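You operate a simulated robot arm through the tools that you are given. There is no shell and no other tool.

You run a simulated two-armed robot. Do the job below in one go: nothing can be reset, and whatever is moved stays where it is left.

## Task
Sweeten the curd in the mixer jar with syrup and whip it frothy.
Fine: syrup up to half the jar, pourer back with its slide shut; lid on before the dial goes to one; then off. Set down upright: syrup pourer. Where these are worked on the way, their far stop is far enough and under half their travel is too little: thumb slide of the syrup pourer.

It is judged by the outcome, as a careful person would: the job done as asked, and still so three seconds after it is handed in. It fails if anything else is knocked over, pushed out of place, dropped, spilled or broken. A push-on lid holds only when it is set on centred and level and pressed home; a screw cap is set on level and turned clockwise until tight.

## Robot
Two 7-joint arms with two-finger parallel grippers on one trunk that stands fixed in place. Base frame: the origin is at the foot of the trunk, x ahead of it, y to its left, z up. Readings come in m, degrees, newtons and seconds.
The left shoulder is at [0.07, 0.163, 1.295], the right one opposite. With the tool pointing down near the work surface each hand reaches from about 0.34 to 0.86 m from the base axis, measured 20 degrees to its own side. Payload 3.43 kg a hand.
The tool frame of a hand sits at the grasp point between the pads (the TCP): z along the fingers, y along the line on which they close. The tips reach 0.034 m beyond it. The gripper opens to 0.128 m. The fingers are 0.024 m wide and 0.012 m thick; the gripper's body (0.048 by 0.13 m) begins 0.096 m behind the TCP.
Orientation is told as [roll, pitch, yaw] about the base's x, y, z axes, in that order, counted from this pose: with the fingers straight down and closing along the base's y, the tool's x points along the base's -x, its y along +y and its z along -z.

## Interface
- The arms move only by the tool play_rows. It takes "left_series", "right_series" or both (then of equal length, played together; a hand with none holds still); each is a list of rows, each a list of 3 entries, a list of its own where there are three numbers: the gripper command, from -1 (fully open) to 1 (shut), values between in proportion, then the shift along the base's x, y, z in m, then the turn, a rotation vector about the base's x, y, z in degrees. In form: [[hand, [tx, ty, tz], [ax, ay, az]], ...]. A call has 1 to 20 rows; each row is the pose to reach, as a shift and turn from the pose commanded when the call began. A row lasts 0.2 s, in which the tool goes at most 0.05 m and 8.6 degrees; a call with a longer step from one row to the next is refused whole, and so is a gripper value outside its range. A pose out of reach is approached as far as the arm can. The call stops where the force on the tool passes 40 N (or 10 N more than at its start, if that is more) or the arm is blocked; 0.2 s more then pass. The fingers move at their own pace (about 0.153 m/s each) and stop on an object; they squeeze with about 45 N. The grip force told is the motor's: it shows also when the fingers shut on nothing. Time passes only in rows, and 0.2 s behind the last, so rows that repeat a pose let the fingers close. The reply holds the time, the measured pose of the TCP, the force on the tool along the base axes, the opening and the grip force, in the units named above and with some noise, with the torque about the TCP (base axes, N m) and any sound that the robot's microphone picked up.
- Cameras (640 x 400 px; columns grow to the right, rows downward): "scene" is now at [0.1321, 0.0488, 1.555]; the picture's right is [0.51, -0.86, 0.00], its down [-0.23, -0.14, -0.96] and it looks along [0.83, 0.49, -0.27] (base axes); focal length 214 px, centre (320, 200). "left" rides on the left gripper at [0.076, 0.011, -0.16] in its tool frame; the picture's right is [-0.15, 0.99, 0.00], its down [-0.88, -0.13, -0.46] and it looks along [-0.45, -0.07, 0.89] (tool axes); focal length 234 px, centre (320, 200). "right" rides on the right gripper at [0.076, -0.011, -0.16] in its tool frame; the picture's right is [0.15, 0.99, 0.00], its down [-0.88, 0.13, -0.46] and it looks along [-0.45, 0.07, 0.89] (tool axes); focal length 234 px, centre (320, 200). There is no depth. A picture from a camera that has moved, and an enlarged one, comes with that camera's place and axes in the base frame and with its lens.
- capture(camera): a new picture of that camera. No time passes.
- raise_lower(by): slides the trunk up (or, below 0, down) by that many m; the arms and the scene camera ride with it, the base frame stays. It gives what a move gives, with no picture.
- head_to(pan, tilt): turns the head with the scene camera to pan (to the left, within 86 degrees either way) and tilt (down, from -29 to 69), counted from straight ahead of the robot. It gives what a move gives.
- enlarge(camera, box): a new picture of the part [left, top, right, bottom] of that camera's present view, enlarged. No time passes.
- close_job(): hands the job in; it is judged then, once.

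Places have to be worked out from the pictures, the camera data and where the tool is seen. Open the grippers and draw the arms clear of the work before you hand the job in, unless the task says otherwise.

The tools are called after "Emit:" as name(argument=value, ...) on one line, values as JSON. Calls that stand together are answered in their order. play_rows: Moves the arms, as the interface text tells. Its arguments: {"type":"object","properties":{"left_series":{"type":"array"},"right_series":{"type":"array"}},"required":[]} The other tools are called the same way: raise_lower (by) slides the trunk up or down; head_to (pan, tilt) turns the head that bears the scene camera; capture (camera) takes a picture; enlarge (camera, box) takes an enlarged picture of a part of a camera's view; close_job () hands the job in.

At the start:

```text
clock: 0.0
left_eef_pos: [0.2496, 0.2608, 1.5963]
left_tcp_rot: [0.0, 0.0, 0.0]
left_force: [-0.6, -0.1, -0.1]
left_moment: [0.02, 0.0, 0.02]
left_grip_width: 0.1279
left_grasp_force: 0.1
right_eef_pos: [0.5213, 0.0131, 1.5546]
right_tcp_rot: [0.1, -0.1, 0.0]
right_force: [-0.6, 0.5, 0.3]
right_moment: [0.04, 0.0, 0.02]
right_grip_width: 0.1279
right_grasp_force: 0.2
trunk travel left (down, up): [-0.775, 0.165]
head pan, tilt: [30.7, 15.4]
```

scene: 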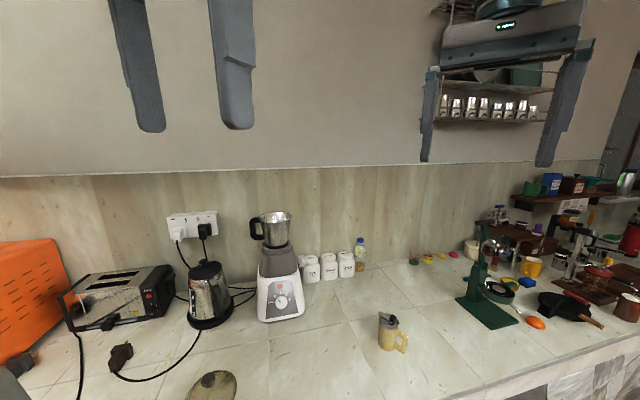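
right: 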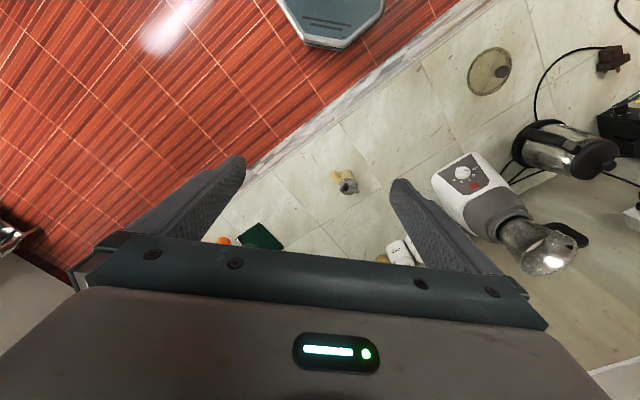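
left: 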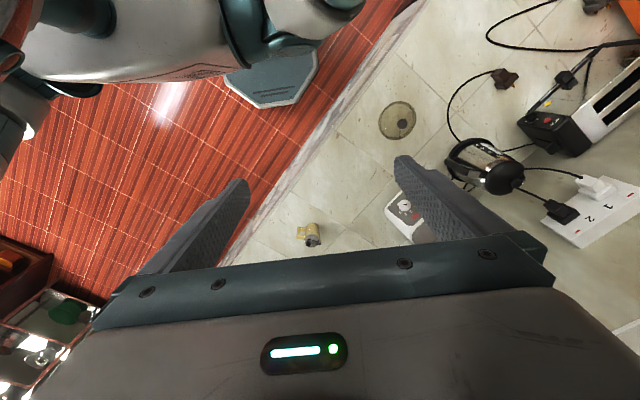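

The first views show a mixer with an open steel jar, a yellowish pourer, and a round lid near the counter's front edge. I look closer at each before moving anything.

Emit:
enlarge(camera="scene", box=[230, 200, 330, 330])

Emit:
enlarge(camera="scene", box=[350, 290, 440, 370])

Emit:
enlarge(camera="right", box=[440, 30, 540, 110])

Emit:
head_to(pan=30, tilt=45)

```text
3.08 times, centred on (280, 265) of scene
camera zoom: at [0.1321, 0.0488, 1.555], right [0.51, -0.86, 0.0], down [-0.23, -0.14, -0.96], along [0.83, 0.49, -0.27], focal length 660 px, centre (443, 0)
```

zoom: 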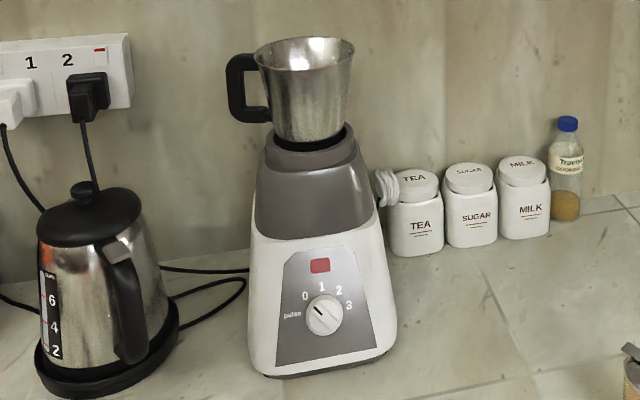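

```text
5.00 times, centred on (395, 330) of scene
camera zoom: at [0.1321, 0.0488, 1.555], right [0.51, -0.86, 0.0], down [-0.23, -0.14, -0.96], along [0.83, 0.49, -0.27], focal length 1072 px, centre (-55, -450)
```

zoom: 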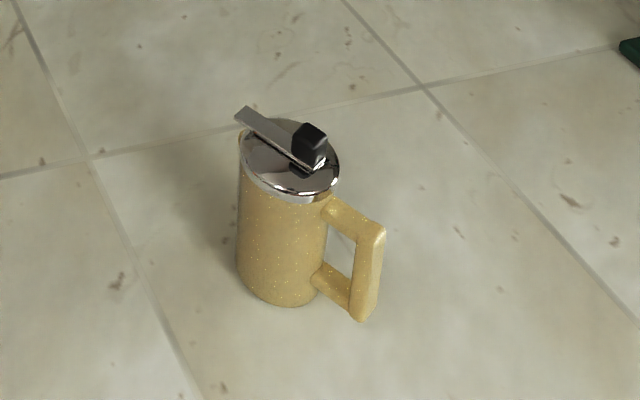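

```text
5.00 times, centred on (490, 70) of right
camera zoom: at [0.4469, 0.0007, 1.7139], right [-0.15, 0.99, 0.0], down [0.88, 0.13, 0.46], along [0.45, 0.07, -0.89], focal length 1171 px, centre (-530, 850)
```

zoom: 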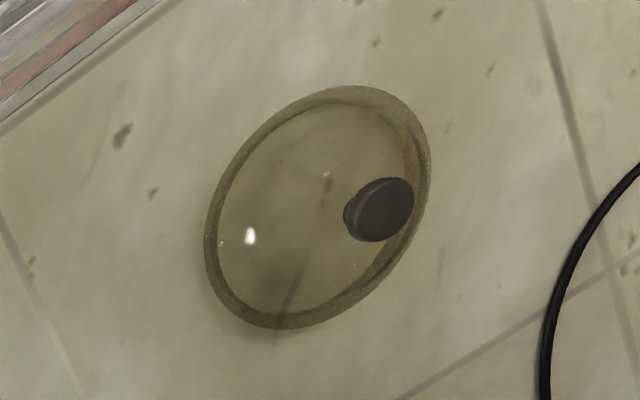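

```text
clock: 0.9
left_eef_pos: [0.2501, 0.2599, 1.5974]
left_tcp_rot: [0.1, 0.0, 0.0]
left_force: [0.8, 0.0, 0.0]
left_moment: [0.0, -0.03, -0.01]
left_grip_width: 0.1278
left_grasp_force: 0.1
right_eef_pos: [0.5215, 0.0112, 1.5542]
right_tcp_rot: [0.1, -0.1, 0.0]
right_force: [0.2, -0.3, 0.0]
right_moment: [-0.02, 0.0, -0.02]
right_grip_width: 0.1282
right_grasp_force: 0.0
trunk travel left (down, up): [-0.775, 0.165]
head pan, tilt: [30.0, 45.0]
```

The lid is a glass-like disc with a dark knob, and the pourer has a lever/slide on its lid. I take the tilted scene view to locate things on the counter.

Emit:
capture(camera="scene")

Emit:
enlarge(camera="left", box=[370, 90, 430, 150])

```text
taken
camera scene: at [0.1223, 0.0417, 1.509], right [0.5, -0.87, 0.0], down [-0.61, -0.35, -0.71], along [0.61, 0.35, -0.71], focal length 214 px, centre (320, 200)
```

scene: 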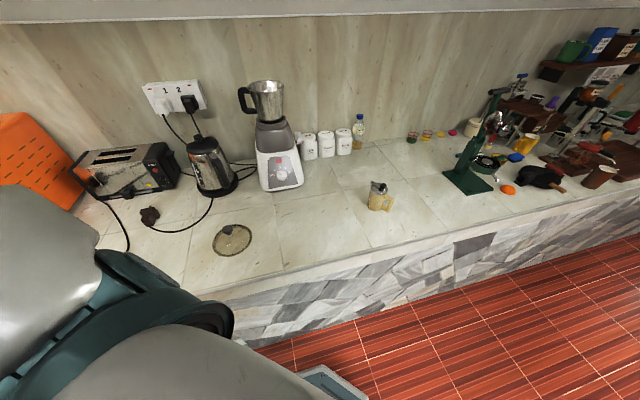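

```text
6.67 times, centred on (400, 120) of left
camera zoom: at [0.1746, 0.2728, 1.7563], right [0.15, 0.99, 0.0], down [0.88, -0.13, 0.46], along [0.45, -0.07, -0.89], focal length 1561 px, centre (-213, 733)
```

zoom: 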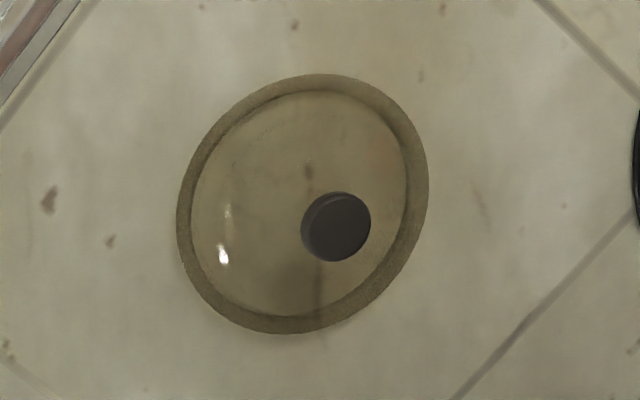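

The counter top works out at about z 0.87 with its edge running along (1,-1); the lid is near (0.34, 0.53), the pourer near (0.75, 0.14) and the jar rim near (0.73, 0.61, 1.25). I raise the trunk so that the head and left wrist cameras can look down into the jar.

Emit:
raise_lower(by=0.16)

Emit:
head_to(pan=38, tilt=35)

Emit:
play_rows(left_series=[[-1, [0.035, 0.022, -0.02], [0, 0, 4.5]], [-1, [0.07, 0.044, -0.04], [0, 0, 9]], [-1, [0.105, 0.066, -0.06], [0, 0, 13.5]], [-1, [0.14, 0.088, -0.08], [0, 0, 18]], [-1, [0.175, 0.11, -0.1], [0, 0, 22.5]], [-1, [0.21, 0.132, -0.12], [0, 0, 27]], [-1, [0.245, 0.154, -0.14], [0, 0, 31.5]], [-1, [0.28, 0.176, -0.16], [0, 0, 36]], [-1, [0.315, 0.198, -0.18], [0, 0, 40.5]], [-1, [0.35, 0.22, -0.2], [0, 0, 45]]])

Emit:
capture(camera="left")

Emit:
capture(camera="scene")

```text
clock: 2.8
left_eef_pos: [0.2506, 0.2618, 1.7559]
left_tcp_rot: [-0.1, 0.0, 0.0]
left_force: [-0.4, 0.4, 1.3]
left_moment: [0.02, 0.0, 0.03]
left_grip_width: 0.1281
left_grasp_force: 0.1
right_eef_pos: [0.5223, 0.0132, 1.7142]
right_tcp_rot: [0.1, -0.1, -0.1]
right_force: [-0.3, -0.9, -0.1]
right_moment: [-0.01, -0.01, -0.02]
right_grip_width: 0.1278
right_grasp_force: 0.0
trunk travel left (down, up): [-0.935, 0.005]
head pan, tilt: [30.0, 45.0]
```

```text
clock: 3.5
left_eef_pos: [0.2493, 0.2619, 1.7554]
left_tcp_rot: [-0.1, -0.2, 0.1]
left_force: [0.7, -0.5, 0.1]
left_moment: [0.0, 0.0, -0.01]
left_grip_width: 0.1278
left_grasp_force: 0.1
right_eef_pos: [0.5214, 0.0127, 1.7142]
right_tcp_rot: [0.0, -0.1, 0.0]
right_force: [0.5, -0.2, 0.1]
right_moment: [-0.02, -0.02, -0.02]
right_grip_width: 0.1281
right_grasp_force: 0.1
trunk travel left (down, up): [-0.935, 0.005]
head pan, tilt: [38.0, 35.0]
```

```text
clock: 5.7
left_eef_pos: [0.6015, 0.4821, 1.5568]
left_tcp_rot: [0.0, 0.0, 45.0]
left_force: [0.5, 0.8, -0.3]
left_moment: [-0.01, 0.04, 0.01]
left_grip_width: 0.1279
left_grasp_force: 0.0
right_eef_pos: [0.5241, 0.0109, 1.7141]
right_tcp_rot: [0.2, 0.0, 0.0]
right_force: [1.1, -0.7, -0.5]
right_moment: [-0.01, 0.1, 0.0]
right_grip_width: 0.1276
right_grasp_force: 0.0
trunk travel left (down, up): [-0.935, 0.005]
head pan, tilt: [38.0, 35.0]
```

```text
taken
camera left: at [0.541, 0.4366, 1.7169], right [-0.6, 0.8, 0.0], down [0.72, 0.53, 0.45], along [0.36, 0.27, -0.89], focal length 234 px, centre (320, 200)
```

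left: 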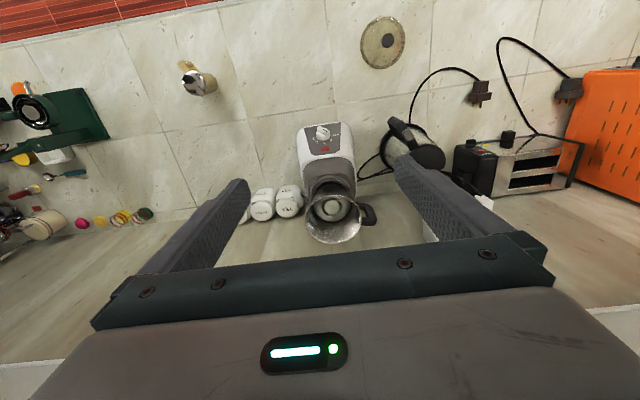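

```text
taken
camera scene: at [0.1241, 0.0557, 1.6835], right [0.62, -0.79, 0.0], down [-0.45, -0.35, -0.82], along [0.64, 0.5, -0.57], focal length 214 px, centre (320, 200)
```

scene: 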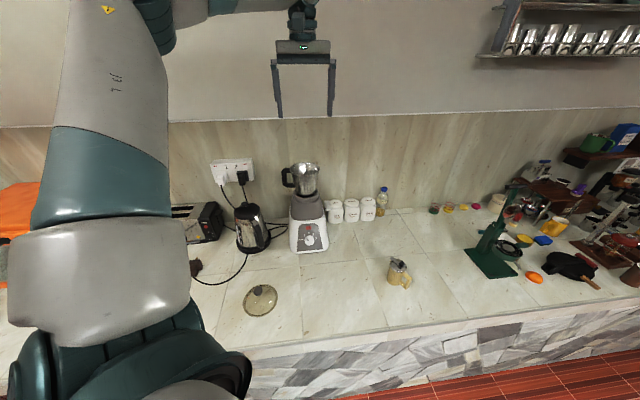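

Both cameras now see the jar; I enlarge the jar interior, the dial and the lid for details.

Emit:
enlarge(camera="left", box=[280, 110, 400, 250])

Emit:
enlarge(camera="scene", box=[275, 155, 345, 260])

Emit:
enlarge(camera="left", box=[160, 40, 240, 110])

Emit:
enlarge(camera="left", box=[350, 5, 420, 75])

```text
2.86 times, centred on (340, 180) of left
camera zoom: at [0.541, 0.4366, 1.7169], right [-0.6, 0.8, 0.0], down [0.72, 0.53, 0.45], along [0.36, 0.27, -0.89], focal length 669 px, centre (263, 257)
```

zoom: 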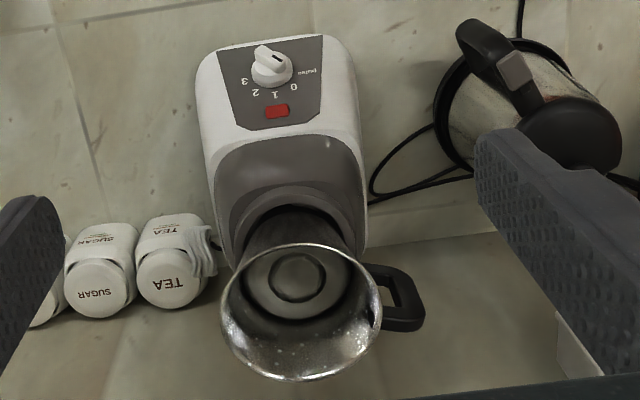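

```text
3.81 times, centred on (310, 208) of scene
camera zoom: at [0.1241, 0.0557, 1.6835], right [0.62, -0.79, 0.0], down [-0.45, -0.35, -0.82], along [0.64, 0.5, -0.57], focal length 817 px, centre (358, 171)
```

zoom: 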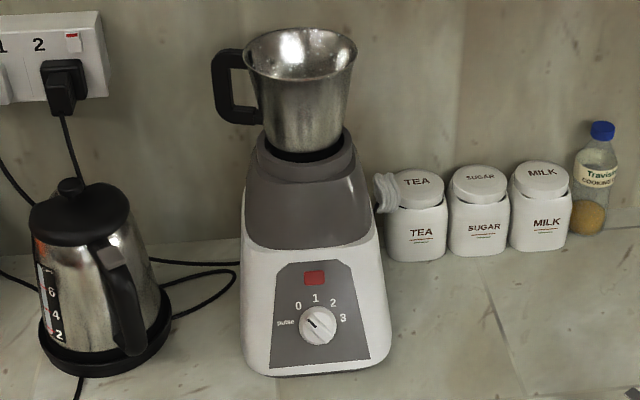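

```text
5.71 times, centred on (200, 75) of left
camera zoom: at [0.541, 0.4366, 1.7169], right [-0.6, 0.8, 0.0], down [0.72, 0.53, 0.45], along [0.36, 0.27, -0.89], focal length 1338 px, centre (1006, 914)
```

zoom: 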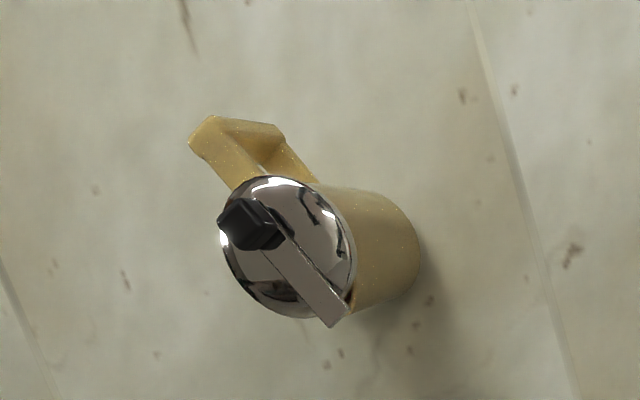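

```text
5.71 times, centred on (385, 40) of left
camera zoom: at [0.541, 0.4366, 1.7169], right [-0.6, 0.8, 0.0], down [0.72, 0.53, 0.45], along [0.36, 0.27, -0.89], focal length 1338 px, centre (-51, 1114)
```

zoom: 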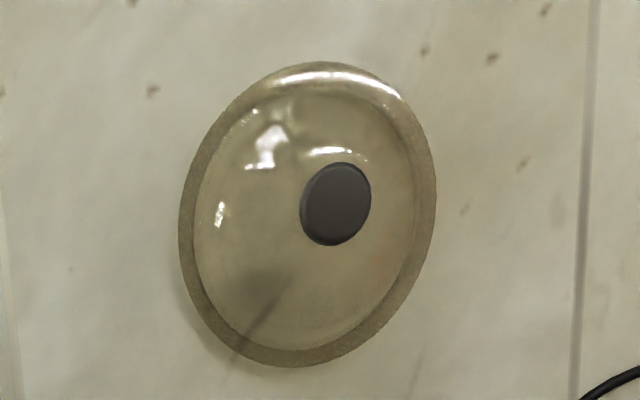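

The dial points at 0 and the jar holds something low down. I bring the left camera closer over the jar to see the contents.

Emit:
play_rows(left_series=[[-1, [0.02, 0.02, -0.03], [0, 0, 0]], [-1, [0.035, 0.035, -0.06], [0, 0, 0]], [-1, [0.05, 0.05, -0.09], [0, 0, 0]]])

Emit:
enlarge(camera="left", box=[240, 120, 420, 270])

Emit:
capture(camera="left")

```text
clock: 6.5
left_eef_pos: [0.6515, 0.5305, 1.4664]
left_tcp_rot: [-0.1, 0.2, 44.9]
left_force: [0.3, 0.7, 0.1]
left_moment: [0.01, 0.0, -0.01]
left_grip_width: 0.1279
left_grasp_force: 0.0
right_eef_pos: [0.5235, 0.0138, 1.7135]
right_tcp_rot: [0.1, -0.1, 0.0]
right_force: [0.3, -0.7, 0.3]
right_moment: [-0.03, 0.0, -0.05]
right_grip_width: 0.1281
right_grasp_force: 0.1
trunk travel left (down, up): [-0.935, 0.005]
head pan, tilt: [38.0, 35.0]
```

```text
2.67 times, centred on (330, 195) of left
camera zoom: at [0.5907, 0.4852, 1.6263], right [-0.6, 0.8, 0.0], down [0.72, 0.53, 0.45], along [0.37, 0.27, -0.89], focal length 624 px, centre (293, 213)
```

zoom: 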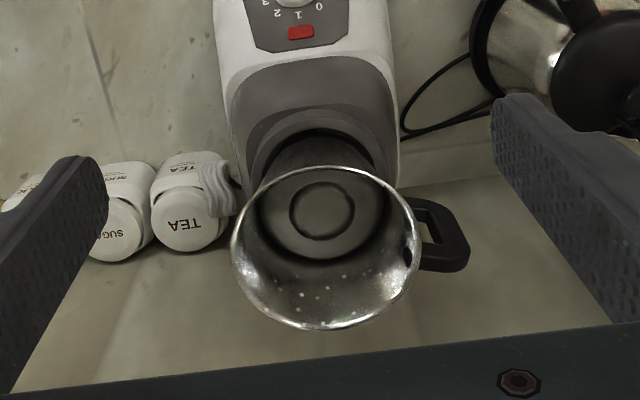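

```text
taken
camera left: at [0.5907, 0.4852, 1.6263], right [-0.6, 0.8, 0.0], down [0.72, 0.53, 0.45], along [0.37, 0.27, -0.89], focal length 234 px, centre (320, 200)
```

left: 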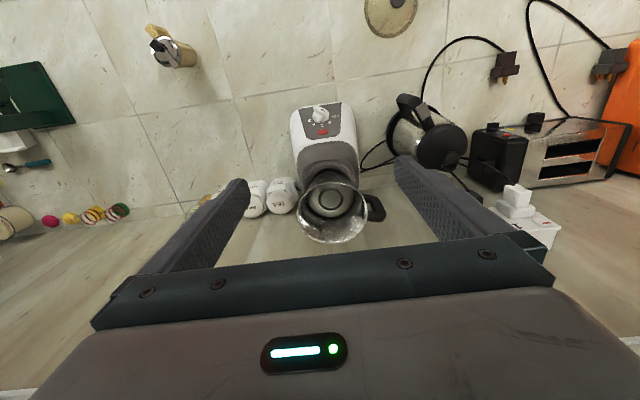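

The rim centre triangulates to about (0.753, 0.632, 1.255) with a curd surface some 6–7 cm below it. Next I bring the right wrist camera near the pourer to read its slide and handle directions.

Emit:
play_rows(right_series=[[-1, [0.01, 0.005, -0.045], [0, 0, 0]], [-1, [0.02, 0.01, -0.09], [0, 0, 0]], [-1, [0.03, 0.015, -0.135], [0, 0, 0]], [-1, [0.04, 0.02, -0.18], [0, 0, 0]], [-1, [0.05, 0.025, -0.225], [0, 0, 0]], [-1, [0.06, 0.03, -0.27], [0, 0, 0]], [-1, [0.07, 0.035, -0.315], [0, 0, 0]], [-1, [0.08, 0.04, -0.36], [0, 0, 0]], [-1, [0.09, 0.045, -0.405], [0, 0, 0]], [-1, [0.1, 0.05, -0.45], [0, 0, 0]]])

Emit:
capture(camera="right")

Emit:
enlarge(camera="right", box=[270, 140, 430, 260])

```text
clock: 8.7
left_eef_pos: [0.6511, 0.53, 1.4667]
left_tcp_rot: [0.0, 0.1, 45.0]
left_force: [0.2, -0.6, 0.5]
left_moment: [-0.01, 0.01, 0.0]
left_grip_width: 0.1281
left_grasp_force: 0.0
right_eef_pos: [0.622, 0.0629, 1.2637]
right_tcp_rot: [0.1, -0.2, 0.0]
right_force: [0.4, 1.1, -1.0]
right_moment: [-0.02, -0.03, -0.02]
right_grip_width: 0.1283
right_grasp_force: 0.1
trunk travel left (down, up): [-0.935, 0.005]
head pan, tilt: [38.0, 35.0]
```

```text
taken
camera right: at [0.5484, 0.0515, 1.4231], right [-0.15, 0.99, 0.0], down [0.88, 0.13, 0.46], along [0.45, 0.07, -0.89], focal length 234 px, centre (320, 200)
```

right: 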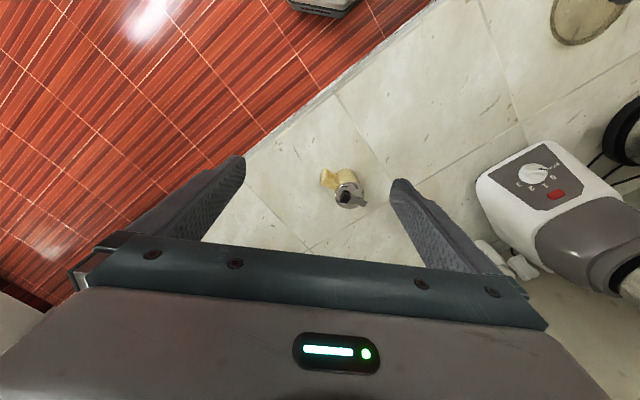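

```text
3.33 times, centred on (350, 200) of right
camera zoom: at [0.5484, 0.0515, 1.4231], right [-0.15, 0.99, 0.0], down [0.88, 0.13, 0.46], along [0.45, 0.07, -0.89], focal length 781 px, centre (220, 200)
```

zoom: 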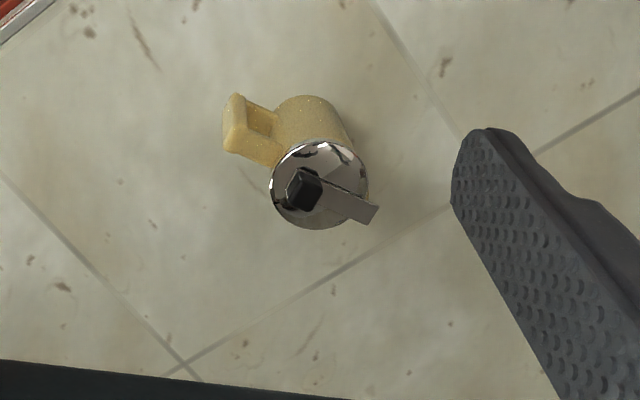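

The pourer stands at about (0.758, 0.150) with spout azimuth near 72° and handle near -108°, so I will take it from the handle side with the left hand. First I dry-test the left arm's reach in the pose it would have at full pouring tilt over the jar.

Emit:
play_rows(left_series=[[-1, [0.015, 0.015, -0.03], [0, 0, 0]], [-1, [0.03, 0.03, -0.06], [-2, 2, 0]], [-1, [0.045, 0.045, -0.09], [-6, 6, 0]], [-1, [0.05, 0.05, -0.09], [-10.6, 10.6, 0]], [-1, [0.05, 0.05, -0.09], [-10.6, 10.6, 0]]])

Emit:
enlarge(camera="left", box=[200, 80, 440, 250])

```text
clock: 9.9
left_eef_pos: [0.6767, 0.5632, 1.3785]
left_tcp_rot: [-0.2, 14.9, 45.0]
left_force: [0.3, -0.4, -0.3]
left_moment: [0.0, 0.0, 0.04]
left_grip_width: 0.128
left_grasp_force: 0.1
left hand out of reach, approached as far as the arm can: row 4, 5
right_eef_pos: [0.6196, 0.0632, 1.2651]
right_tcp_rot: [0.1, -0.2, 0.1]
right_force: [0.1, 0.4, -0.4]
right_moment: [0.0, -0.03, -0.01]
right_grip_width: 0.128
right_grasp_force: 0.0
trunk travel left (down, up): [-0.935, 0.005]
head pan, tilt: [38.0, 35.0]
```

```text
2.35 times, centred on (320, 165) of left
camera zoom: at [0.6466, 0.5491, 1.5534], right [-0.6, 0.8, -0.04], down [0.78, 0.59, 0.21], along [0.19, 0.1, -0.98], focal length 551 px, centre (320, 282)
```

zoom: 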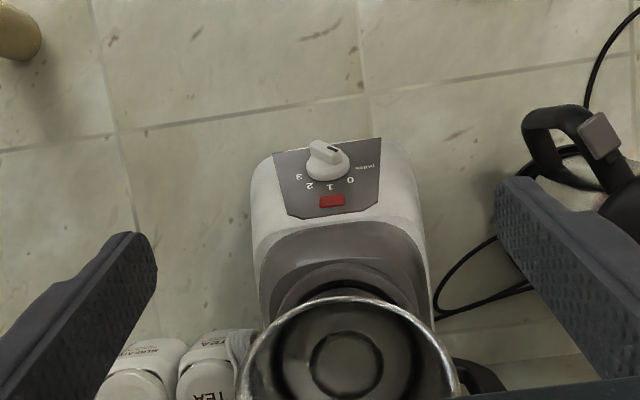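

The arm cannot get quite that far, so I want a flatter grip on the pourer. I withdraw from the jar and test whether the wrist can be flipped (camera side up), which would let the hand lie nearly flat above the counter.

Emit:
play_rows(left_series=[[-1, [-0.03, -0.03, 0.02], [8.5, -8.5, 0]], [-1, [-0.065, -0.06, 0.04], [10.6, -10.6, 0]], [-1, [-0.1, -0.09, 0.05], [10.6, -10.6, 0]], [-1, [-0.135, -0.12, 0.05], [10.6, -10.6, 0]], [-1, [-0.17, -0.15, 0.05], [10.6, -10.6, 0]], [-1, [-0.2, -0.18, 0.05], [10.6, -10.6, 0]]])

Emit:
play_rows(left_series=[[-1, [0, 0, 0], [0, 0, -8.5]], [-1, [0, 0, 0], [0, 0, -17]], [-1, [0, 0, 0], [0, 0, -25.5]], [-1, [0, 0, 0], [0, 0, -34]], [-1, [0, 0, 0], [0, 0, -42.5]], [-1, [0, 0, 0], [0, 0, -51]], [-1, [0, 0, 0], [0, 0, -59.5]], [-1, [0, 0, 0], [0, 0, -68]], [-1, [0, 0, 0], [0, 0, -76.5]], [-1, [0, 0, 0], [0, 0, -85]], [-1, [0, 0, 0], [0, 0, -93.5]], [-1, [0, 0, 0], [0, 0, -102]], [-1, [0, 0, 0], [0, 0, -110.5]], [-1, [0, 0, 0], [0, 0, -119]], [-1, [0, 0, 0], [0, 0, -127.5]], [-1, [0, 0, 0], [0, 0, -136]], [-1, [0, 0, 0], [0, 0, -144.5]], [-1, [0, 0, 0], [0, 0, -153]], [-1, [0, 0, 0], [0, 0, -161.5]], [-1, [0, 0, 0], [0, 0, -170]]])

```text
refused: row 1 steps farther than a row can; nothing moved
```

```text
clock: 14.1
left_eef_pos: [0.2879, 0.22, 1.4676]
left_tcp_rot: [1.5, 17.1, -113.0]
left_force: [-0.3, 0.2, -0.2]
left_moment: [-0.01, -0.02, 0.0]
left_grip_width: 0.1279
left_grasp_force: 0.1
left hand out of reach, approached as far as the arm can: row 2, 3, 4, 5, 6, 7, 8, 9, 10, 11, 12, 13, 14, 15, 16, 17, 18, 19, 20
right_eef_pos: [0.6223, 0.0656, 1.2645]
right_tcp_rot: [0.1, 0.0, 0.1]
right_force: [0.2, 0.7, 0.9]
right_moment: [0.01, 0.01, 0.02]
right_grip_width: 0.128
right_grasp_force: 0.1
trunk travel left (down, up): [-0.935, 0.005]
head pan, tilt: [38.0, 35.0]
```

The retract was refused and the turn ran anyway, which swung the hand away as far as it could; I check that nothing was touched.

Emit:
capture(camera="scene")

Emit:
capture(camera="left")

Emit:
enlarge(camera="scene", box=[275, 155, 345, 260])

```text
taken
camera scene: at [0.1222, 0.0569, 1.6835], right [0.62, -0.79, 0.0], down [-0.45, -0.35, -0.82], along [0.64, 0.5, -0.57], focal length 214 px, centre (320, 200)
```

scene: 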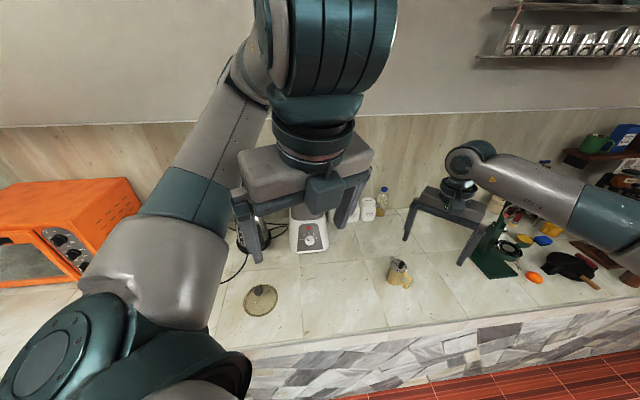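

```text
taken
camera left: at [0.3063, 0.2416, 1.6418], right [0.85, -0.52, -0.02], down [-0.51, -0.84, 0.18], along [-0.11, -0.14, -0.98], focal length 234 px, centre (320, 200)
```

left: 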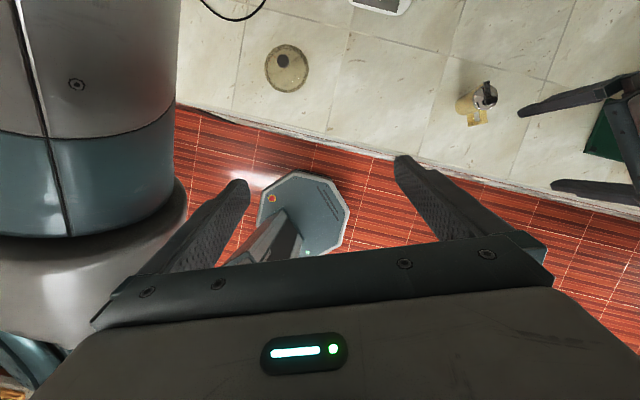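

```text
3.81 times, centred on (310, 208) of scene
camera zoom: at [0.1222, 0.0569, 1.6835], right [0.62, -0.79, 0.0], down [-0.45, -0.35, -0.82], along [0.64, 0.5, -0.57], focal length 817 px, centre (358, 171)
```

zoom: 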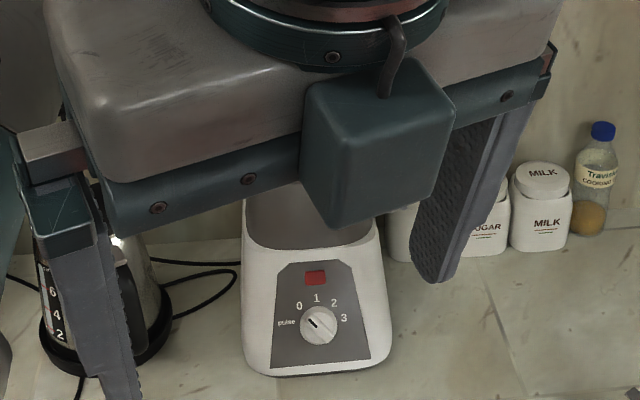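

Nothing was touched; the mixer stands as before. I check which pose the arm now counts as commanded with a small raise.

Emit:
play_rows(left_series=[[-1, [0, 0, 0.03], [0, 0, 0]]])

```text
clock: 14.5
left_eef_pos: [0.2764, 0.2178, 1.488]
left_tcp_rot: [1.6, 17.0, -112.7]
left_force: [-0.8, -0.4, -0.2]
left_moment: [0.04, -0.02, 0.02]
left_grip_width: 0.128
left_grasp_force: 0.0
left hand out of reach, approached as far as the arm can: row 1
right_eef_pos: [0.6211, 0.0613, 1.2647]
right_tcp_rot: [0.2, 0.0, -0.1]
right_force: [-0.5, -0.7, 0.4]
right_moment: [0.0, -0.01, -0.02]
right_grip_width: 0.1281
right_grasp_force: 0.0
trunk travel left (down, up): [-0.935, 0.005]
head pan, tilt: [38.0, 35.0]
```

The reading is ambiguous, so I probe with a short backward shift to learn the reference pose before anything larger.

Emit:
play_rows(left_series=[[-1, [-0.035, -0.03, 0], [0, 0, 0]], [-1, [-0.07, -0.06, 0], [0, 0, 0]]])

```text
clock: 15.1
left_eef_pos: [0.2329, 0.2119, 1.4991]
left_tcp_rot: [2.0, 16.8, -112.6]
left_force: [34.4, -16.4, -0.2]
left_moment: [0.2, 0.37, -0.25]
left_grip_width: 0.1053
left_grasp_force: 0.0
left hand out of reach, approached as far as the arm can: row 1, 2
right_eef_pos: [0.6194, 0.0622, 1.2652]
right_tcp_rot: [0.1, -0.2, -0.1]
right_force: [-0.8, -0.3, -0.1]
right_moment: [0.0, 0.0, 0.04]
right_grip_width: 0.1281
right_grasp_force: 0.2
trunk travel left (down, up): [-0.935, 0.005]
head pan, tilt: [38.0, 35.0]
```

The hand has brushed something on the robot's own side (34 N), so I reverse that shift and turn the wrist back a little, which also tells me the reference used.

Emit:
play_rows(left_series=[[-1, [0.035, 0.03, 0], [0, 0, 0]], [-1, [0.07, 0.06, 0], [0, 0, 8.5]], [-1, [0.07, 0.06, 0], [0, 0, 17]], [-1, [0.07, 0.06, 0], [0, 0, 17]]])

Emit:
capture(camera="scene")

```text
clock: 15.4
left_eef_pos: [0.2439, 0.2156, 1.4976]
left_tcp_rot: [2.2, 15.9, -112.2]
left_force: [26.5, -12.5, 4.7]
left_moment: [0.28, 0.57, -0.1]
left_grip_width: 0.1117
left_grasp_force: 0.0
left hand out of reach, approached as far as the arm can: row 1
right_eef_pos: [0.6245, 0.063, 1.2629]
right_tcp_rot: [0.1, 0.2, 0.0]
right_force: [0.3, 1.3, -0.4]
right_moment: [0.01, 0.0, 0.04]
right_grip_width: 0.128
right_grasp_force: 0.0
trunk travel left (down, up): [-0.935, 0.005]
head pan, tilt: [38.0, 35.0]
stopped in row 1 (left hand): the force on the tool passed its limit at 63 N (the readings are from after the stop); the commanded pose is now the measured one
```

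```text
taken
camera scene: at [0.1246, 0.0564, 1.6834], right [0.62, -0.79, 0.0], down [-0.45, -0.35, -0.82], along [0.64, 0.5, -0.58], focal length 214 px, centre (320, 200)
```

scene: 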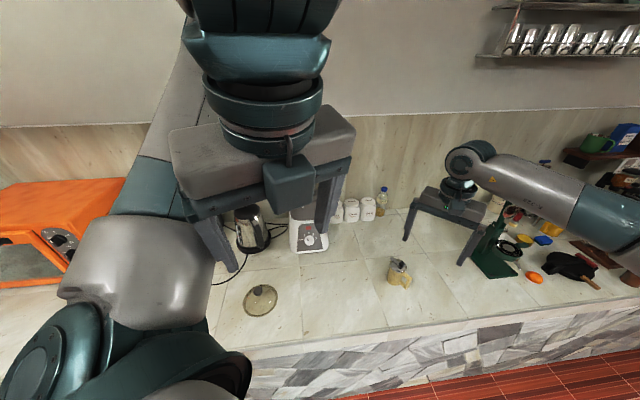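

The commanded pose is now the measured one (0.244, 0.216, 1.498); the contact force pushes the hand to +x, -y, so I move it off in that direction, away from its own arm.

Emit:
play_rows(left_series=[[-1, [0.02, -0.01, 0], [0, 0, 0]], [-1, [0.05, -0.025, 0], [0, 0, 0]]])

```text
clock: 16.0
left_eef_pos: [0.2838, 0.2173, 1.4902]
left_tcp_rot: [2.1, 15.9, -112.2]
left_force: [0.6, -0.4, 0.3]
left_moment: [0.01, 0.05, -0.04]
left_grip_width: 0.128
left_grasp_force: 0.1
left hand out of reach, approached as far as the arm can: row 1, 2
right_eef_pos: [0.624, 0.0654, 1.2626]
right_tcp_rot: [0.1, 0.1, 0.0]
right_force: [-0.4, -0.4, -0.3]
right_moment: [-0.01, 0.07, -0.01]
right_grip_width: 0.128
right_grasp_force: 0.0
trunk travel left (down, up): [-0.935, 0.005]
head pan, tilt: [38.0, 35.0]
```

The hand is free again. The wrist is at its turning limit, so the flipped pose is not practical; I turn it back in small steps while easing forward.

Emit:
play_rows(left_series=[[-1, [0.0, 0.0, 0], [0, 0, 8.5]], [-1, [0.01, 0.0, 0], [0, 0, 17]], [-1, [0.02, 0.01, 0], [0, 0, 25]], [-1, [0.04, 0.02, 0], [0, 0, 33]], [-1, [0.06, 0.03, 0], [0, 0, 41]], [-1, [0.08, 0.05, 0], [0, 0, 49]]])

Emit:
capture(camera="scene")

```text
clock: 17.4
left_eef_pos: [0.3633, 0.2675, 1.4881]
left_tcp_rot: [2.1, 16.0, -63.3]
left_force: [-1.2, 0.0, 0.2]
left_moment: [-0.04, -0.01, -0.02]
left_grip_width: 0.1277
left_grasp_force: 0.0
right_eef_pos: [0.6217, 0.0656, 1.2639]
right_tcp_rot: [0.0, 0.0, 0.0]
right_force: [0.1, 0.0, -0.3]
right_moment: [0.03, 0.0, 0.01]
right_grip_width: 0.1281
right_grasp_force: 0.1
trunk travel left (down, up): [-0.935, 0.005]
head pan, tilt: [38.0, 35.0]
```

```text
taken
camera scene: at [0.1218, 0.0571, 1.6836], right [0.62, -0.79, 0.0], down [-0.45, -0.35, -0.82], along [0.65, 0.5, -0.57], focal length 214 px, centre (320, 200)
```

scene: 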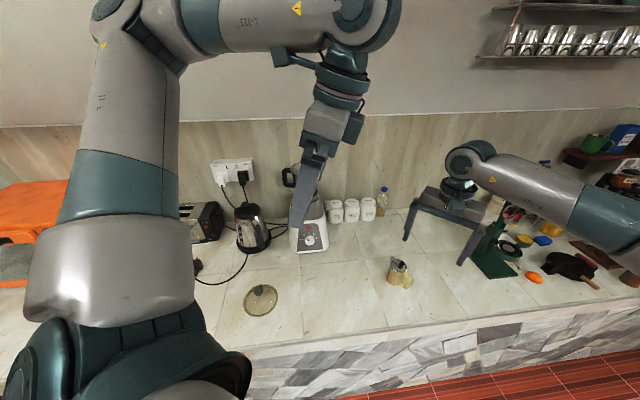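

Reading back, an out-of-reach command leaves the reached pose as the reference. I now park the right hand aside and turn the left wrist back towards a forward-pointing pose well above the counter.

Emit:
play_rows(left_series=[[-1, [0.0, 0.0, 0], [0, 0, 8]], [-1, [0.0, 0.0, 0], [0, 0, 16]], [-1, [0.01, 0.0, 0], [0, 0, 24]], [-1, [0.02, 0.0, 0], [0, 0, 32]], [-1, [0.03, 0, 0], [0, 0, 40]], [-1, [0.04, 0, 0], [0, 0, 48]], [-1, [0.05, 0, 0], [0, 0, 56]], [-1, [0.06, 0, 0], [0, 0, 63.3]]], right_series=[[-1, [-0.02, -0.04, 0.01], [0, 0, 0]], [-1, [-0.04, -0.08, 0.02], [0, 0, 0]], [-1, [-0.06, -0.12, 0.03], [0, 0, 0]], [-1, [-0.08, -0.16, 0.04], [0, 0, 0]], [-1, [-0.1, -0.2, 0.05], [0, 0, 0]], [-1, [-0.12, -0.24, 0.06], [0, 0, 0]], [-1, [-0.14, -0.28, 0.07], [0, 0, 0]], [-1, [-0.16, -0.3, 0.08], [0, 0, 0]]])

```text
clock: 19.2
left_eef_pos: [0.4183, 0.264, 1.4901]
left_tcp_rot: [2.2, 16.0, 0.2]
left_force: [-0.1, 0.5, -0.7]
left_moment: [0.02, -0.01, 0.03]
left_grip_width: 0.1281
left_grasp_force: 0.0
right_eef_pos: [0.4642, -0.2381, 1.3462]
right_tcp_rot: [0.1, -0.1, -0.1]
right_force: [-0.2, 0.2, -0.1]
right_moment: [0.01, -0.01, -0.01]
right_grip_width: 0.128
right_grasp_force: 0.0
trunk travel left (down, up): [-0.935, 0.005]
head pan, tilt: [38.0, 35.0]
```

The left hand is upright again at (0.42, 0.26, 1.49). I pitch it forward to the flat grasping attitude (fingers 25° below horizontal) while moving towards the middle.

Emit:
play_rows(left_series=[[-1, [0.0, -0.01, 0], [0, -8.1, 0]], [-1, [0.0, -0.02, 0], [0, -16.2, 0]], [-1, [0.0, -0.03, 0], [0, -24.3, 0]], [-1, [0.0, -0.04, 0], [0, -32.4, 0]], [-1, [0.0, -0.05, 0], [0, -40.5, 0]], [-1, [0.01, -0.06, 0], [0, -48.6, 0]], [-1, [0.02, -0.07, 0], [0, -56.7, 0]], [-1, [0.03, -0.08, 0], [0, -64.8, 0]], [-1, [0.04, -0.09, -0.02], [0, -72.9, 0]], [-1, [0.05, -0.1, -0.04], [0, -81, 0]]])

```text
clock: 21.4
left_eef_pos: [0.5459, 0.1403, 1.4922]
left_tcp_rot: [1.8, -64.7, 0.3]
left_force: [0.3, -1.4, -0.7]
left_moment: [-0.03, 0.04, 0.02]
left_grip_width: 0.1283
left_grasp_force: 0.1
left hand out of reach, approached as far as the arm can: row 8, 9, 10
right_eef_pos: [0.47, -0.2376, 1.3441]
right_tcp_rot: [0.1, 0.2, -0.2]
right_force: [0.9, -0.1, 0.3]
right_moment: [-0.01, 0.09, -0.04]
right_grip_width: 0.1282
right_grasp_force: 0.2
trunk travel left (down, up): [-0.935, 0.005]
head pan, tilt: [38.0, 35.0]
```

The attitude is reached at (0.546, 0.140, 1.492). Next I turn the hand to azimuth 55° while shifting to the pourer's handle side, still high above the counter.

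Emit:
play_rows(left_series=[[-1, [0.015, -0.02, -0.01], [0, 0, 7.6]], [-1, [0.03, -0.04, -0.02], [0, 0, 15.2]], [-1, [0.045, -0.06, -0.03], [0, 0, 22.8]], [-1, [0.06, -0.08, -0.04], [0, 0, 30.4]], [-1, [0.075, -0.1, -0.05], [0, 0, 38]], [-1, [0.09, -0.12, -0.06], [0, 0, 45.6]], [-1, [0.11, -0.14, -0.07], [0, 0, 53]]])

Emit:
capture(camera="scene")

```text
clock: 23.0
left_eef_pos: [0.6054, 0.3159, 1.4594]
left_tcp_rot: [0.9, -64.2, 53.2]
left_force: [0.0, 0.7, 0.3]
left_moment: [0.03, -0.02, 0.0]
left_grip_width: 0.1277
left_grasp_force: 0.0
left hand out of reach, approached as far as the arm can: row 1, 2, 3, 4, 5, 6, 7
right_eef_pos: [0.4642, -0.2367, 1.3457]
right_tcp_rot: [0.0, -0.1, 0.0]
right_force: [-0.6, -0.9, 0.8]
right_moment: [-0.01, 0.0, 0.01]
right_grip_width: 0.1281
right_grasp_force: 0.1
trunk travel left (down, up): [-0.935, 0.005]
head pan, tilt: [38.0, 35.0]
```

```text
taken
camera scene: at [0.1205, 0.0556, 1.6837], right [0.62, -0.79, 0.0], down [-0.45, -0.35, -0.82], along [0.65, 0.5, -0.57], focal length 214 px, centre (320, 200)
```

scene: 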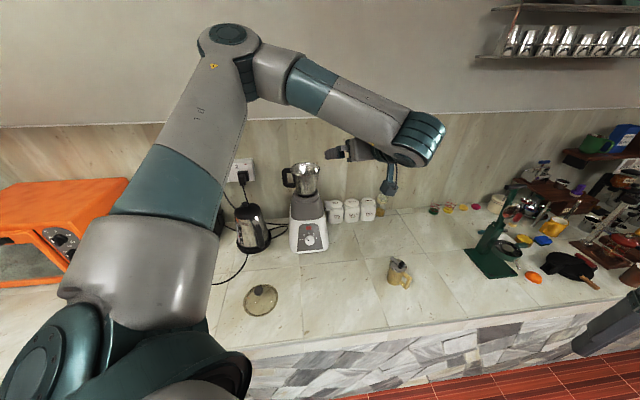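

The hand cannot come round to the handle side at that spot because the wrist limits it. Instead I will take the pourer from above, turn it on the counter so its handle faces the robot, and then regrip; I bring the left hand back to fingers-down.

Emit:
play_rows(left_series=[[-1, [0.005, -0.01, 0], [-6.39, 4.81, 0]], [-1, [0.01, -0.02, 0], [-12.78, 9.63, 0]], [-1, [0.015, -0.03, 0], [-19.16, 14.44, 0]], [-1, [0.02, -0.04, 0], [-25.55, 19.25, 0]], [-1, [0.025, -0.05, 0], [-31.94, 24.06, 0]], [-1, [0.03, -0.06, 0], [-38.33, 28.88, 0]], [-1, [0.035, -0.07, 0], [-44.71, 33.69, 0]], [-1, [0.04, -0.08, 0], [-51.1, 38.5, 0]]])

```text
clock: 24.8
left_eef_pos: [0.6435, 0.244, 1.4598]
left_tcp_rot: [2.2, -0.8, 52.9]
left_force: [-0.6, -0.4, 0.2]
left_moment: [-0.01, 0.04, -0.02]
left_grip_width: 0.1279
left_grasp_force: 0.1
right_eef_pos: [0.4661, -0.2361, 1.346]
right_tcp_rot: [0.1, 0.0, 0.1]
right_force: [0.7, 0.4, -0.1]
right_moment: [-0.01, 0.02, -0.01]
right_grip_width: 0.1279
right_grasp_force: 0.0
trunk travel left (down, up): [-0.935, 0.005]
head pan, tilt: [38.0, 35.0]
```

Fingers are down again at (0.64, 0.24, 1.46). I lower the trunk so that the counter is comfortably within reach and turn the head towards the pourer.

Emit:
raise_lower(by=-0.2)

Emit:
head_to(pan=20, tilt=40)

Emit:
play_rows(left_series=[[-1, [0.03, -0.025, -0.02], [-1, -0.6, 3]], [-1, [0.06, -0.05, -0.04], [-1.96, -1.28, 7]], [-1, [0.09, -0.075, -0.06], [-1.96, -1.28, 7]], [-1, [0.1145, -0.094, -0.09], [-1.96, -1.28, 7]]])

Emit:
capture(camera="left")

Emit:
capture(camera="scene")

```text
clock: 26.9
left_eef_pos: [0.6417, 0.2418, 1.2614]
left_tcp_rot: [2.0, -0.9, 53.1]
left_force: [-0.7, -0.9, -0.8]
left_moment: [-0.02, 0.0, -0.01]
left_grip_width: 0.1276
left_grasp_force: 0.1
right_eef_pos: [0.4648, -0.2373, 1.1447]
right_tcp_rot: [0.1, -0.1, 0.0]
right_force: [-1.2, -0.8, -0.6]
right_moment: [0.0, 0.03, 0.02]
right_grip_width: 0.1277
right_grasp_force: 0.0
trunk travel left (down, up): [-0.735, 0.205]
head pan, tilt: [38.0, 35.0]
```

```text
clock: 27.7
left_eef_pos: [0.6419, 0.2424, 1.2618]
left_tcp_rot: [2.2, -0.9, 53.0]
left_force: [0.3, -0.4, 0.2]
left_moment: [-0.02, -0.02, -0.01]
left_grip_width: 0.128
left_grasp_force: 0.1
right_eef_pos: [0.4649, -0.2372, 1.1455]
right_tcp_rot: [0.2, -0.1, -0.1]
right_force: [-0.9, 0.8, -0.4]
right_moment: [0.01, 0.01, 0.03]
right_grip_width: 0.1279
right_grasp_force: 0.0
trunk travel left (down, up): [-0.735, 0.205]
head pan, tilt: [20.0, 40.0]
```

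```text
clock: 28.7
left_eef_pos: [0.6741, 0.2245, 1.1661]
left_tcp_rot: [-0.3, 0.0, 60.1]
left_force: [0.2, 0.6, -0.3]
left_moment: [-0.04, 0.01, -0.03]
left_grip_width: 0.1277
left_grasp_force: 0.0
left hand out of reach, approached as far as the arm can: row 1, 2, 3, 4
right_eef_pos: [0.4659, -0.2362, 1.1447]
right_tcp_rot: [0.1, 0.0, 0.1]
right_force: [0.1, -0.3, -0.2]
right_moment: [-0.02, 0.01, -0.01]
right_grip_width: 0.1278
right_grasp_force: 0.0
trunk travel left (down, up): [-0.735, 0.205]
head pan, tilt: [20.0, 40.0]
```

```text
taken
camera left: at [0.6264, 0.1656, 1.3271], right [-0.78, 0.62, 0.0], down [0.55, 0.7, 0.46], along [0.28, 0.36, -0.89], focal length 234 px, centre (320, 200)
```

left: 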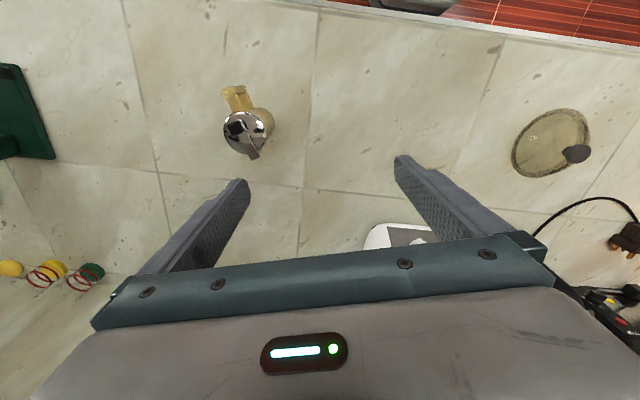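

```text
taken
camera scene: at [0.1334, 0.0305, 1.476], right [0.34, -0.94, 0.0], down [-0.6, -0.22, -0.77], along [0.72, 0.26, -0.64], focal length 214 px, centre (320, 200)
```

scene: 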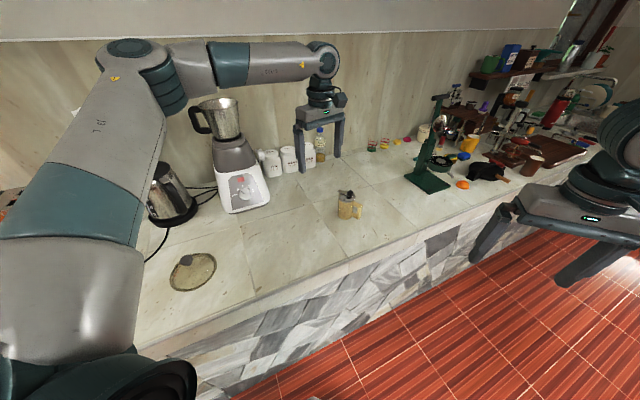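

All steps were reported out of reach at yaw 60°, so this wrist angle limits the arm here. I turn the hand back to about yaw 28°, which still clears the handle, and try again.

Emit:
play_rows(left_series=[[-1, [0, 0, 0], [0, 0, -8]], [-1, [0, 0, 0], [0, 0, -16]], [-1, [0.0, 0.0, 0], [0, 0, -24]], [-1, [0.0, 0.0, 0], [0, 0, -32]], [-1, [0.02, -0.02, 0], [0, 0, -32]], [-1, [0.04, -0.04, 0], [0, 0, -32]], [-1, [0.065, -0.06, 0], [0, 0, -32]], [-1, [0.084, -0.075, 0], [0, 0, -32]]])

Emit:
capture(camera="left")

```text
clock: 30.5
left_eef_pos: [0.6712, 0.2247, 1.1717]
left_tcp_rot: [-0.1, 0.0, 28.1]
left_force: [-0.1, 0.7, -0.3]
left_moment: [0.03, -0.01, 0.07]
left_grip_width: 0.128
left_grasp_force: 0.0
left hand out of reach, approached as far as the arm can: row 5, 6, 7, 8
right_eef_pos: [0.4638, -0.2365, 1.1465]
right_tcp_rot: [0.1, 0.0, 0.1]
right_force: [0.4, 0.6, 0.3]
right_moment: [0.01, 0.04, 0.04]
right_grip_width: 0.1279
right_grasp_force: 0.0
trunk travel left (down, up): [-0.735, 0.205]
head pan, tilt: [20.0, 40.0]
```

```text
taken
camera left: at [0.5997, 0.1992, 1.3319], right [-0.34, 0.94, 0.0], down [0.84, 0.3, 0.46], along [0.43, 0.15, -0.89], focal length 234 px, centre (320, 200)
```

left: 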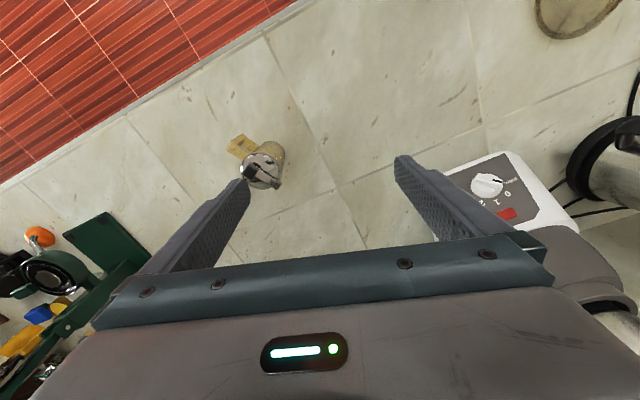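

The arm still stops at (0.67, 0.22) with the pourer just beyond, so I back off slightly and try the same reach with the hand lower, where the forearm slopes down.

Emit:
play_rows(left_series=[[-1, [-0.03, 0.03, 0], [0, 0, 0]], [-1, [-0.03, 0.03, -0.04], [0, 0, 0]], [-1, [-0.03, 0.03, -0.08], [0, 0, 0]], [-1, [-0.02, 0.02, -0.11], [0, 0, 0]], [-1, [0.0, 0.0, -0.11], [0, 0, 0]], [-1, [0.02, -0.02, -0.11], [0, 0, 0]], [-1, [0.04, -0.04, -0.11], [0, 0, 0]]])

Emit:
capture(camera="scene")

```text
clock: 32.1
left_eef_pos: [0.6614, 0.229, 1.0775]
left_tcp_rot: [-0.1, 0.1, 28.1]
left_force: [0.4, -0.2, -0.1]
left_moment: [0.01, 0.02, -0.01]
left_grip_width: 0.1278
left_grasp_force: 0.0
left hand out of reach, approached as far as the arm can: row 5, 6, 7
right_eef_pos: [0.4637, -0.2365, 1.145]
right_tcp_rot: [0.1, -0.2, 0.0]
right_force: [-0.5, 0.1, 0.5]
right_moment: [0.0, 0.0, 0.03]
right_grip_width: 0.1279
right_grasp_force: 0.1
trunk travel left (down, up): [-0.735, 0.205]
head pan, tilt: [20.0, 40.0]
```

```text
taken
camera scene: at [0.1321, 0.03, 1.4761], right [0.34, -0.94, 0.0], down [-0.6, -0.22, -0.77], along [0.72, 0.26, -0.64], focal length 214 px, centre (320, 200)
```

scene: 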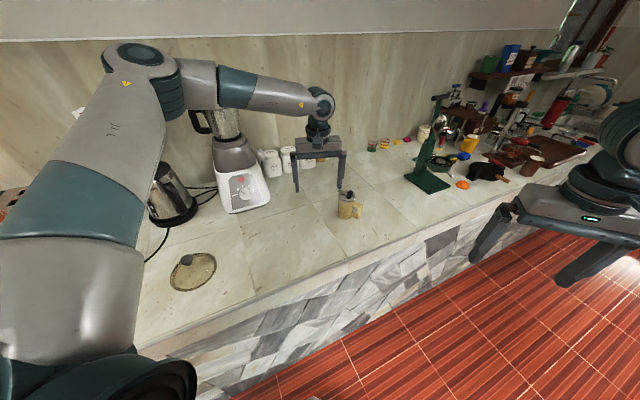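

The hand again stops near y 0.23. I test whether it is sideways or forward travel that is limited by moving along +x alone.

Emit:
play_rows(left_series=[[-1, [0.0, 0.03, 0.0], [0, 0, 0]], [-1, [0.03, 0.03, 0.0], [0, 0, 0]], [-1, [0.06, 0.03, 0.0], [0, 0, 0]], [-1, [0.08, 0.03, 0.0], [0, 0, 0]]])

```text
clock: 33.1
left_eef_pos: [0.7012, 0.2792, 1.0838]
left_tcp_rot: [-0.1, -0.1, 28.0]
left_force: [-0.4, -0.2, -1.2]
left_moment: [-0.02, -0.01, 0.01]
left_grip_width: 0.1281
left_grasp_force: 0.1
left hand out of reach, approached as far as the arm can: row 2, 3, 4
right_eef_pos: [0.4643, -0.2368, 1.1467]
right_tcp_rot: [0.2, -0.1, 0.0]
right_force: [0.5, -0.4, -0.5]
right_moment: [0.0, -0.01, -0.01]
right_grip_width: 0.1278
right_grasp_force: 0.0
trunk travel left (down, up): [-0.735, 0.205]
head pan, tilt: [20.0, 40.0]
```

The limit circle is centred on a raised elbow that stays out left, so the arm sits in an awkward branch since the earlier turn. I take the left hand back up to its starting pose to let the elbow settle.

Emit:
play_rows(left_series=[[-1, [-0.02, 0.0, 0.04], [0, 0, 0]], [-1, [-0.04, 0.0, 0.085], [0, 0, 0]], [-1, [-0.06, 0.0, 0.13], [0, 0, 0]], [-1, [-0.08, 0.0, 0.175], [0, 0, 0]], [-1, [-0.1, 0.0, 0.22], [0, 0, 0]], [-1, [-0.13, 0.0, 0.26], [0, 0, -4]], [-1, [-0.16, 0.0, 0.3], [0, 0, -8]], [-1, [-0.19, 0.0, 0.34], [0, 0, -12]], [-1, [-0.22, 0.0, 0.38], [0, 0, -16]], [-1, [-0.25, 0.0, 0.41], [0, 0, -20]], [-1, [-0.29, 0.0, 0.43], [0, 0, -24]], [-1, [-0.33, 0.0, 0.45], [0, 0, -28]], [-1, [-0.37, -0.01, 0.46], [0, 0, -28]], [-1, [-0.41, -0.01, 0.47], [0, 0, -28]], [-1, [-0.45, -0.02, 0.47], [0, 0, -28]]])

Emit:
capture(camera="scene")

Emit:
capture(camera="right")

```text
clock: 36.3
left_eef_pos: [0.2504, 0.2577, 1.5561]
left_tcp_rot: [0.1, 0.0, 0.0]
left_force: [-0.3, -0.1, -0.5]
left_moment: [0.01, -0.03, 0.01]
left_grip_width: 0.1279
left_grasp_force: 0.0
right_eef_pos: [0.4637, -0.2372, 1.147]
right_tcp_rot: [0.1, -0.2, 0.0]
right_force: [-1.1, -0.2, 0.2]
right_moment: [-0.04, -0.04, -0.01]
right_grip_width: 0.1279
right_grasp_force: 0.2
trunk travel left (down, up): [-0.735, 0.205]
head pan, tilt: [20.0, 40.0]
```

```text
taken
camera scene: at [0.1296, 0.0301, 1.4763], right [0.34, -0.94, 0.0], down [-0.6, -0.22, -0.77], along [0.72, 0.26, -0.64], focal length 214 px, centre (320, 200)
```

scene: 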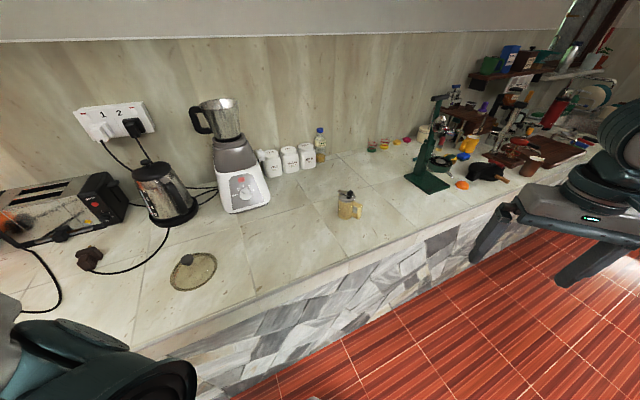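

```text
taken
camera right: at [0.3884, -0.2488, 1.3057], right [-0.15, 0.99, 0.0], down [0.88, 0.13, 0.46], along [0.45, 0.07, -0.89], focal length 234 px, centre (320, 200)
```

right: 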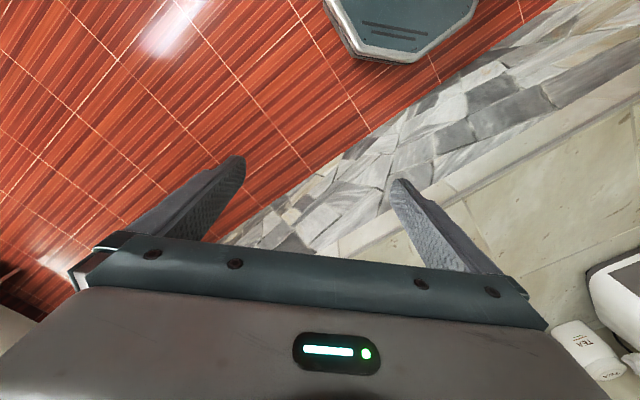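

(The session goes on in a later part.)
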